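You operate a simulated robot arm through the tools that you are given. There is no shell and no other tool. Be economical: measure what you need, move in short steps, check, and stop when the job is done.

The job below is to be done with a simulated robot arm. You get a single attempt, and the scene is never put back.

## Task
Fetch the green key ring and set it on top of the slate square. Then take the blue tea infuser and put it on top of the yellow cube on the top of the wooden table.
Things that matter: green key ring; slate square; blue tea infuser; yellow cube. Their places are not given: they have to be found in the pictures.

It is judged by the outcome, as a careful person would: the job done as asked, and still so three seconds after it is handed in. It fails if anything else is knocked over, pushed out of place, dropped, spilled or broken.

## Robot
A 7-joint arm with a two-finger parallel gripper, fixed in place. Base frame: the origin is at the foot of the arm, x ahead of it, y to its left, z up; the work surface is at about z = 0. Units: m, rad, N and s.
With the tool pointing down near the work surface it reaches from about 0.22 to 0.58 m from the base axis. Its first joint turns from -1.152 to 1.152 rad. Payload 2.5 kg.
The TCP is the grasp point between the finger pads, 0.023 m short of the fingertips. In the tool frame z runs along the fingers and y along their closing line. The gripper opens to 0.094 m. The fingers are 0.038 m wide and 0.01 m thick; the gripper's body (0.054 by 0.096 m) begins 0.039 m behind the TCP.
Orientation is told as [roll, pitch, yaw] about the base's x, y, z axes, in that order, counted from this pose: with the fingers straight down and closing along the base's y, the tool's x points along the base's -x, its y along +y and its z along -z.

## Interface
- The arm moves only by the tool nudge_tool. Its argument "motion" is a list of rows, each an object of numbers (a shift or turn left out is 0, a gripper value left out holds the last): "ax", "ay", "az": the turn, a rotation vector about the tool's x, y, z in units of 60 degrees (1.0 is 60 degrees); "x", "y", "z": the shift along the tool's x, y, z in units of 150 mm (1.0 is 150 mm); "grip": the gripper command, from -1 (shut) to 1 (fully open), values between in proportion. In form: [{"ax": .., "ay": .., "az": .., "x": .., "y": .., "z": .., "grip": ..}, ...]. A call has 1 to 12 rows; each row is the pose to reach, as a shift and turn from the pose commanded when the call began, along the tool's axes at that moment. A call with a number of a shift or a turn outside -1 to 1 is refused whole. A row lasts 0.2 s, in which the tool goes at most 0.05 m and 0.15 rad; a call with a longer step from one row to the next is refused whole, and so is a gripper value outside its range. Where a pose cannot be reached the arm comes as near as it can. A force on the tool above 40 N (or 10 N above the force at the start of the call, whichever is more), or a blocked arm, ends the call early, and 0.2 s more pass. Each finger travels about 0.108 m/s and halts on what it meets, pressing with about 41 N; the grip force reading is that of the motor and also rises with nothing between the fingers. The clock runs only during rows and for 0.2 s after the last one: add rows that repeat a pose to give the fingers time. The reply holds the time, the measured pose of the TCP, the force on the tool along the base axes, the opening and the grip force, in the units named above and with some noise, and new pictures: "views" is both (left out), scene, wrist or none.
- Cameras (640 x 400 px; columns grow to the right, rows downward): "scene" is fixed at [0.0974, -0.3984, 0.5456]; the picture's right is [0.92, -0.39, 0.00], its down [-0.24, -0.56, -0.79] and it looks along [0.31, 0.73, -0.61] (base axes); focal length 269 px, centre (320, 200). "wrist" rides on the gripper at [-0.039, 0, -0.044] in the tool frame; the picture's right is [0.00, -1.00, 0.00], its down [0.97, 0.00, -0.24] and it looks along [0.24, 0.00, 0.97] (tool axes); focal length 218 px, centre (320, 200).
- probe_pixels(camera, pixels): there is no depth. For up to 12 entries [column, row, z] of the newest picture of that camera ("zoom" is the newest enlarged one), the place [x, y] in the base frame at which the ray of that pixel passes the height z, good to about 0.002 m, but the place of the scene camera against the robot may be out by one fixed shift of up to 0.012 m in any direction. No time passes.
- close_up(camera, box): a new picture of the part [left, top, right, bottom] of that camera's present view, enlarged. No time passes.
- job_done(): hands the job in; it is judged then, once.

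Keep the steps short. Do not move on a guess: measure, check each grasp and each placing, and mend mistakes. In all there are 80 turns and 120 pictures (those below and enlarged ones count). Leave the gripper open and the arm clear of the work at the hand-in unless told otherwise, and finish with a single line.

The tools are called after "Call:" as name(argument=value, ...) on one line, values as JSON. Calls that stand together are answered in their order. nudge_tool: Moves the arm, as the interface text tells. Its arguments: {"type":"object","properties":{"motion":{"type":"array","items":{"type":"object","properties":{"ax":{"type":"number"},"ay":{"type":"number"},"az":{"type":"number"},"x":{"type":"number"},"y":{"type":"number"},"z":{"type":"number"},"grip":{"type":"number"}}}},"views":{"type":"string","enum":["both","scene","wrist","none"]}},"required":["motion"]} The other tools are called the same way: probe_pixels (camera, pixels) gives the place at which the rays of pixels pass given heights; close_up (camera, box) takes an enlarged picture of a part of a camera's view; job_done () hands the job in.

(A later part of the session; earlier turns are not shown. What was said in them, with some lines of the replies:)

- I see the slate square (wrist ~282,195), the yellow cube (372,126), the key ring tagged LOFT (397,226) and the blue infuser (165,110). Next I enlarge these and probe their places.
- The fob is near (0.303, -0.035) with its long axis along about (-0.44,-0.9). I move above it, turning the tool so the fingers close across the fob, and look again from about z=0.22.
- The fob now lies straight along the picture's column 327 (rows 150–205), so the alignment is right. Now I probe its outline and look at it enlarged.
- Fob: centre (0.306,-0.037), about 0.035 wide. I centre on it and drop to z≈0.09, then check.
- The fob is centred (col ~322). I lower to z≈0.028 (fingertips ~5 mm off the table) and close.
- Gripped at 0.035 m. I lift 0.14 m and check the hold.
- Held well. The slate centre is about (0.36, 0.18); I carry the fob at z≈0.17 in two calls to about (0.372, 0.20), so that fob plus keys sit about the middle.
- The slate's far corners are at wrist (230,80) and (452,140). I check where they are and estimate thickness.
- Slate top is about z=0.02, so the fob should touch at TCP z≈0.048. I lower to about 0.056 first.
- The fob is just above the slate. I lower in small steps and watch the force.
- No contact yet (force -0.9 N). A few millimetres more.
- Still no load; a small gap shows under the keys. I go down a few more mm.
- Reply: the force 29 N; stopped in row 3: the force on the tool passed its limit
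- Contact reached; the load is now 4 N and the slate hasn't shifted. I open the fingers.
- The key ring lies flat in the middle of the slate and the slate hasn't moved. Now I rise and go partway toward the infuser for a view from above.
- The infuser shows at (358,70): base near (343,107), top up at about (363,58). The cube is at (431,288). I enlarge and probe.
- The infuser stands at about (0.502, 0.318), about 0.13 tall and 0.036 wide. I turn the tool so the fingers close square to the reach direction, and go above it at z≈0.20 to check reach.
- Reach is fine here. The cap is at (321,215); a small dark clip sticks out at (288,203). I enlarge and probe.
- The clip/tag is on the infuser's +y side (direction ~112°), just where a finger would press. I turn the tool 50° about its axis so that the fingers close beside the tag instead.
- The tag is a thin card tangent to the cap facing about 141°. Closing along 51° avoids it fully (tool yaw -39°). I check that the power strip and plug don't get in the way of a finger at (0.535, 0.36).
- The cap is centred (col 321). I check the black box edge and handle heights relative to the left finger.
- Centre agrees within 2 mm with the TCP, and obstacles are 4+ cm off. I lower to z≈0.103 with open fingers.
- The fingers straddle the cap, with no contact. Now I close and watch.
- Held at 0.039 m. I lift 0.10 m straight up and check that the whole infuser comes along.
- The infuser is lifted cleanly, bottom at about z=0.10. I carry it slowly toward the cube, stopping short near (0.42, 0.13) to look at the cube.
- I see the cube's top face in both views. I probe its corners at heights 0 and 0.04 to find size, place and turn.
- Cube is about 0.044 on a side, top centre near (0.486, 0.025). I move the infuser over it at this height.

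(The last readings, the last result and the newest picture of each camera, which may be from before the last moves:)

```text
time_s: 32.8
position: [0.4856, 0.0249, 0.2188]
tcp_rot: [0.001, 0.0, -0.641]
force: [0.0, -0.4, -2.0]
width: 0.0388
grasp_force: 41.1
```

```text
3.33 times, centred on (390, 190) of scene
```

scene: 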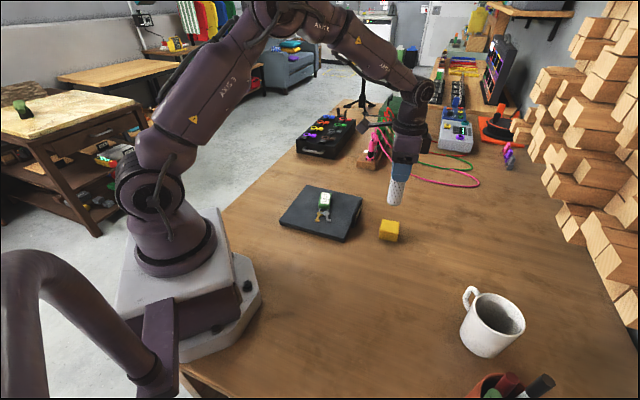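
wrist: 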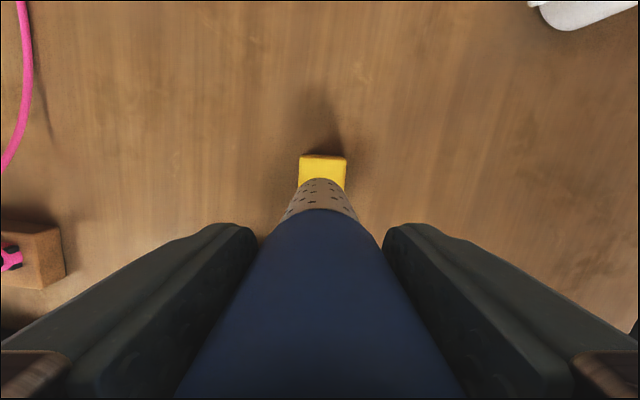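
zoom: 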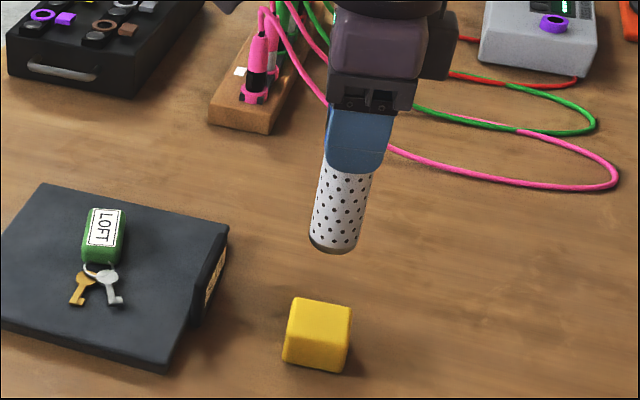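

The cube's far edge shows at (300–346, 157), centred with the infuser at col 321. I check the cube's far edge place, then lower to about 8 mm above.

Call:
probe_pixels(camera="wrist", pixels=[[299, 155, 0.044], [347, 157, 0.044]])

Call:
nudge_tool(motion=[{"z": 0.1}, {"z": 0.2}, {"z": 0.3}, {"z": 0.38}, {"z": 0.42}, {"z": 0.42}])

Call:
close_up(camera="scene", box=[340, 150, 440, 260])

Call:
close_up(camera="wrist", box=[270, 120, 370, 220])

```text
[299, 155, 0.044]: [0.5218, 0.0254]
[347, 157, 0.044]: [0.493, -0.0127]
```

```text
time_s: 34.2
position: [0.4868, 0.026, 0.1556]
tcp_rot: [0.001, -0.001, -0.638]
force: [0.5, -0.2, -1.6]
width: 0.039
grasp_force: 41.0
```

scene: 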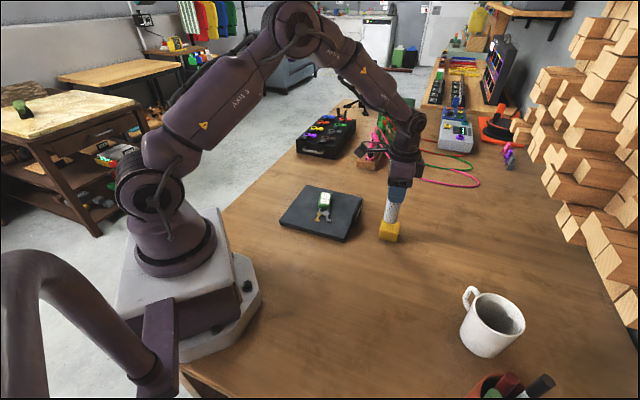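
wrist: 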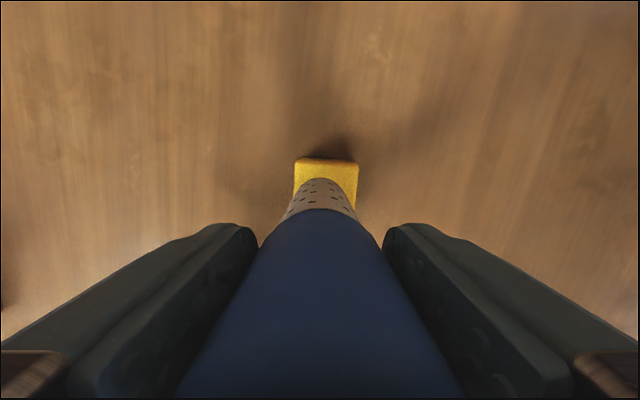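

```text
3.64 times, centred on (390, 205) of scene
```

zoom: 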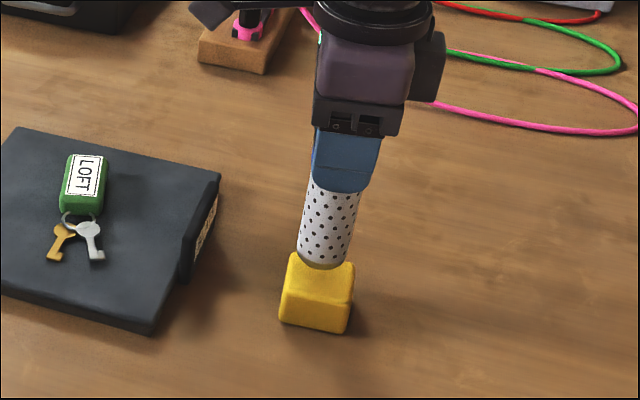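

```text
4.00 times, centred on (320, 170) of wrist
```

zoom: 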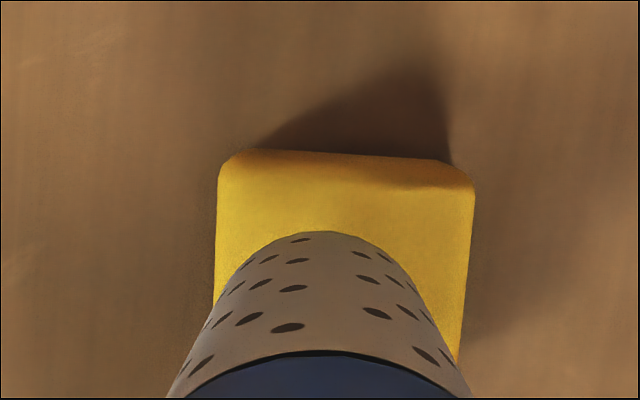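

The infuser is close above the cube. It sits slightly left of the cube's middle (cube mid col ≈326 vs infuser 320.5). I measure the edges.

Call:
probe_pixels(camera="wrist", pixels=[[295, 160, 0.044], [358, 164, 0.044], [356, 205, 0.044], [294, 190, 0.044], [320.5, 178, 0.052], [326, 159, 0.044], [320.5, 178, 0.046]])

```text
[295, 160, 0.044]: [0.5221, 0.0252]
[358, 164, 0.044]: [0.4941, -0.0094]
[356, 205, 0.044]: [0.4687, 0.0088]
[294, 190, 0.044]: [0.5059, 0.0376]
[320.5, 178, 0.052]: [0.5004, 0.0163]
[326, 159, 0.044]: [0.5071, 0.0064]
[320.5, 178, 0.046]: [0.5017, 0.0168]
```

The dark band at the far edge is the side face, so the top edge is really at row ~166. I probe again with that.

Call:
probe_pixels(camera="wrist", pixels=[[326, 165, 0.044], [326, 159, 0.0], [295, 175, 0.04], [358, 175, 0.04], [356, 200, 0.04], [294, 191, 0.04]])

Call:
close_up(camera="scene", box=[360, 190, 420, 250])

```text
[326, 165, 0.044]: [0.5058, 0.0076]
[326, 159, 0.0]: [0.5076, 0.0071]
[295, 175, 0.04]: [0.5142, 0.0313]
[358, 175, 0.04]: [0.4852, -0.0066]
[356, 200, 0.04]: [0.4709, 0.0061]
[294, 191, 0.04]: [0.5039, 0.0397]
```

```text
6.67 times, centred on (390, 220) of scene
```

zoom: 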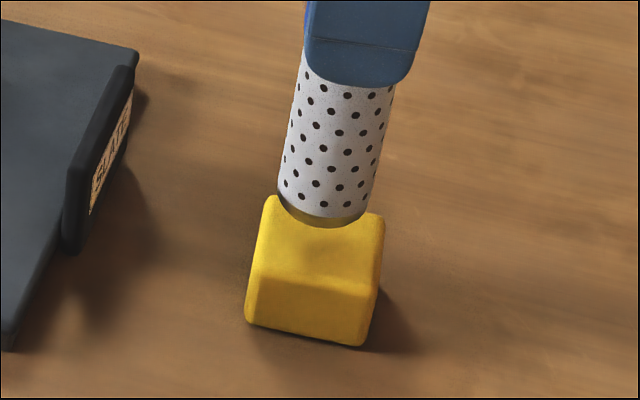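

In the scene view the infuser seems too far back on the cube. I compare both centres through the scene camera.

Call:
probe_pixels(camera="scene", pixels=[[390.6, 220.6, 0.0515], [390.25, 226.6, 0.044], [390.3, 224, 0.0515], [384, 219.7, 0.0515], [397.2, 221.5, 0.0515]])

```text
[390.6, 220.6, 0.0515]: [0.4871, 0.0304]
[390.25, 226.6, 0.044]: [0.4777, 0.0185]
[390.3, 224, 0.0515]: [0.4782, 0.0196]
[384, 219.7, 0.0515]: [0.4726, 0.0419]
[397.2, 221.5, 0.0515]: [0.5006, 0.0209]
```

Working the numbers through, the cube is really about 0.047 × 0.047 and only ~0.03 tall, so the gap is ~20 mm and the centres agree within a few mm. I shift by ~4 mm toward the cube's middle and go down 13 mm, then recheck.

Call:
nudge_tool(motion=[{"x": -0.02, "y": -0.018}, {"x": -0.02, "y": -0.018, "z": 0.05}, {"x": -0.02, "y": -0.018, "z": 0.09}, {"x": -0.02, "y": -0.018, "z": 0.09}], views="wrist")

Call:
close_up(camera="wrist", box=[270, 120, 370, 220])

Call:
close_up(camera="scene", box=[360, 190, 420, 250])

```text
time_s: 35.2
position: [0.4883, 0.0223, 0.1422]
tcp_rot: [0.001, 0.001, -0.639]
force: [-0.2, 1.0, -1.4]
width: 0.039
grasp_force: 40.9
```

wrist: 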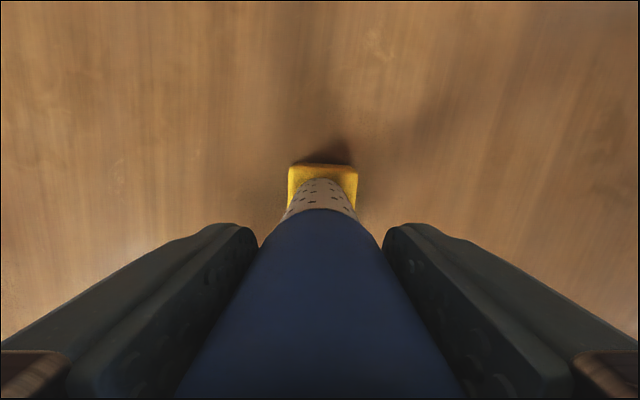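

```text
4.00 times, centred on (320, 170) of wrist
```

zoom: 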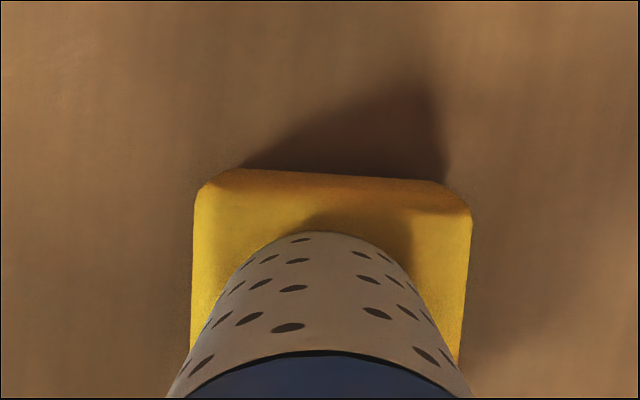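

```text
6.67 times, centred on (390, 220) of scene
```

zoom: 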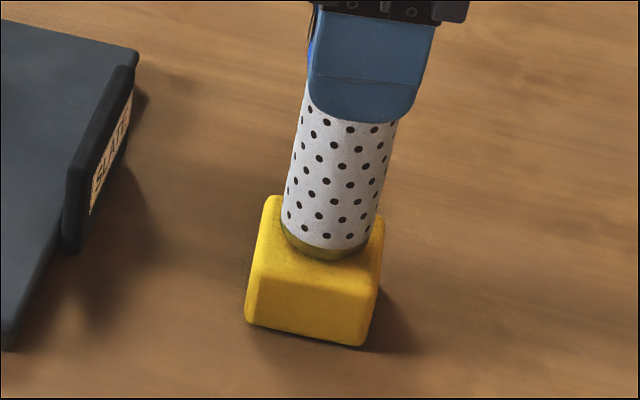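

Both views now show the infuser centred on the cube within ~2 mm. I lower in 2 mm steps watching the force.

Call:
nudge_tool(motion=[{"y": -0.008, "z": 0.013}, {"y": -0.008, "z": 0.026}, {"y": -0.008, "z": 0.026}], views="none")

```text
time_s: 36.0
position: [0.4874, 0.0214, 0.1392]
tcp_rot: [0.003, -0.001, -0.64]
force: [-5.4, 0.9, 14.7]
width: 0.0389
grasp_force: 41.0
```

Contact at TCP z≈0.139 (15 N up). I check the picture before releasing.

Call:
close_up(camera="scene", box=[350, 170, 430, 250])

Call:
close_up(camera="wrist", box=[270, 120, 370, 220])

```text
5.00 times, centred on (390, 210) of scene
```

zoom: 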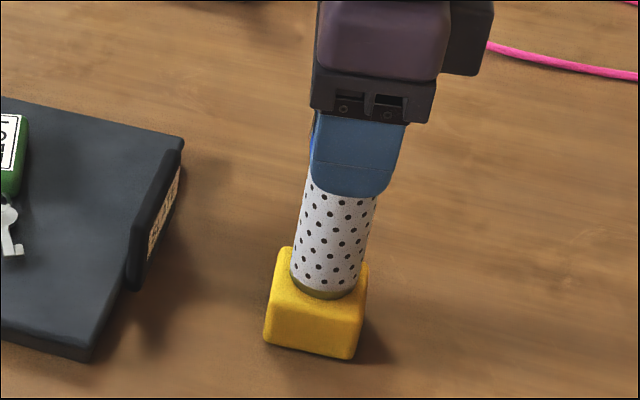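

```text
4.00 times, centred on (320, 170) of wrist
```

zoom: 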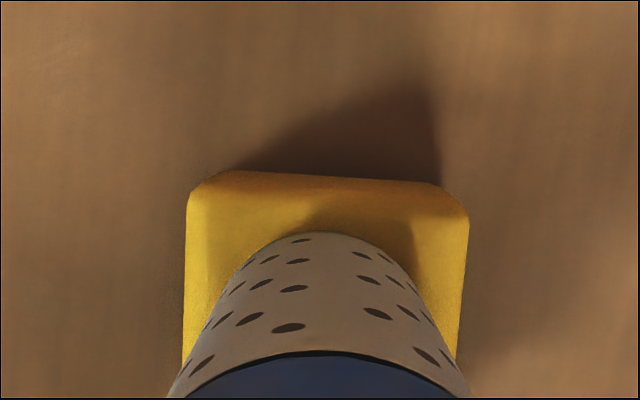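

The infuser stands centred on the cube. I ease off slightly, then open in steps without moving.

Call:
nudge_tool(motion=[{"z": -0.004}, {"z": -0.004}, {"z": -0.004, "grip": 0.0}, {"z": -0.004, "grip": 0.3}, {"z": -0.004, "grip": 0.7}, {"z": -0.004, "grip": 0.7}])

Call:
close_up(camera="scene", box=[350, 170, 430, 250])

```text
time_s: 37.4
position: [0.4871, 0.0199, 0.1387]
tcp_rot: [0.001, 0.0, -0.638]
force: [0.0, -0.2, 0.2]
width: 0.0799
grasp_force: 0.0
```

scene: 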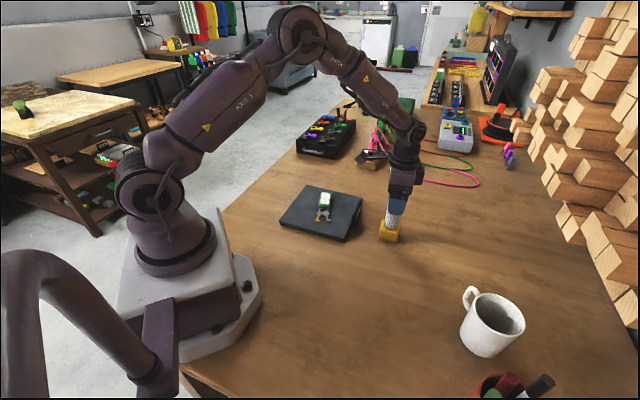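
wrist: 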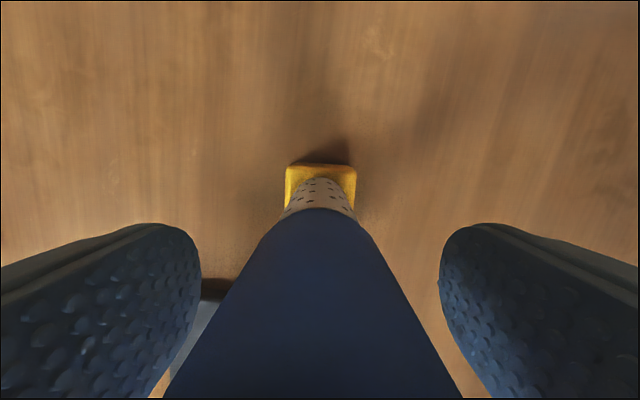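

```text
5.00 times, centred on (390, 210) of scene
```

zoom: 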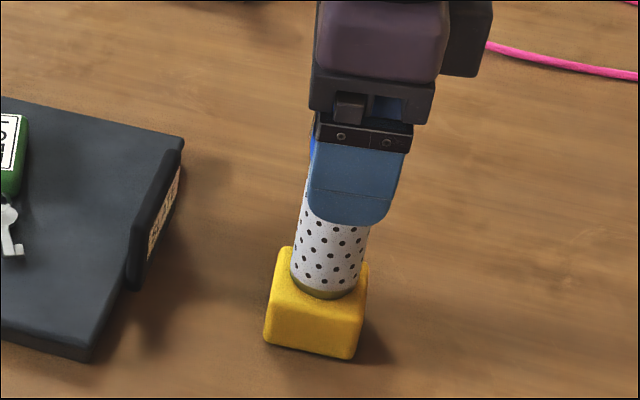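

The infuser stands by itself on the cube. I raise the arm straight up slowly until clear.

Call:
nudge_tool(motion=[{"z": -0.07}, {"z": -0.15}, {"z": -0.25}, {"z": -0.4}, {"z": -0.6}, {"z": -0.8}, {"z": -0.95}, {"z": -0.95}])

Call:
close_up(camera="scene", box=[270, 140, 430, 260])

```text
time_s: 39.2
position: [0.4876, 0.0224, 0.2817]
tcp_rot: [0.003, 0.0, -0.638]
force: [0.5, -0.3, -0.6]
width: 0.08
grasp_force: 0.0
```

scene: 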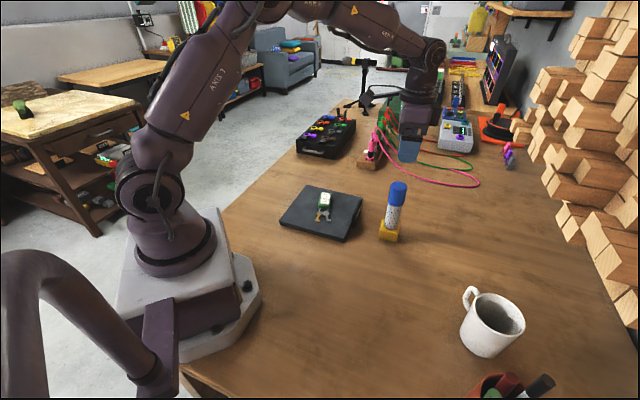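
wrist: 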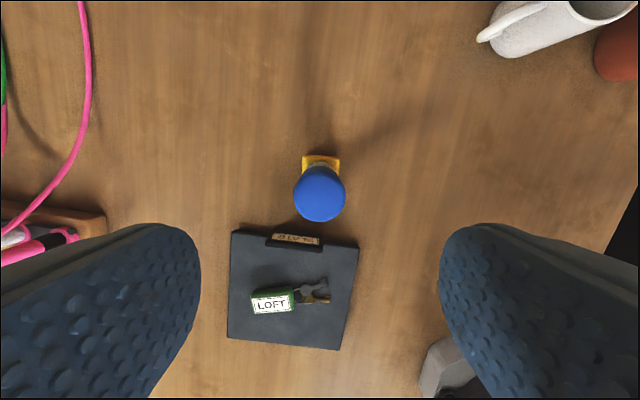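

```text
3.33 times, centred on (350, 200) of scene
```

zoom: 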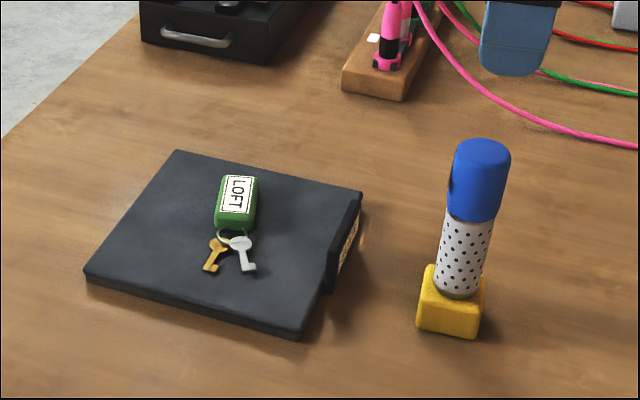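

The infuser stands upright on the cube and the key ring lies on the slate. The gripper is open, the arm is clear, and nothing else has moved. I hand in.

Call:
job_done()

```text
The job is handed in.
```

The green key ring is lying on the slate square and the blue tea infuser is standing upright on the yellow cube; I saw nothing else moved, and the job is handed in with the gripper open and the arm clear.
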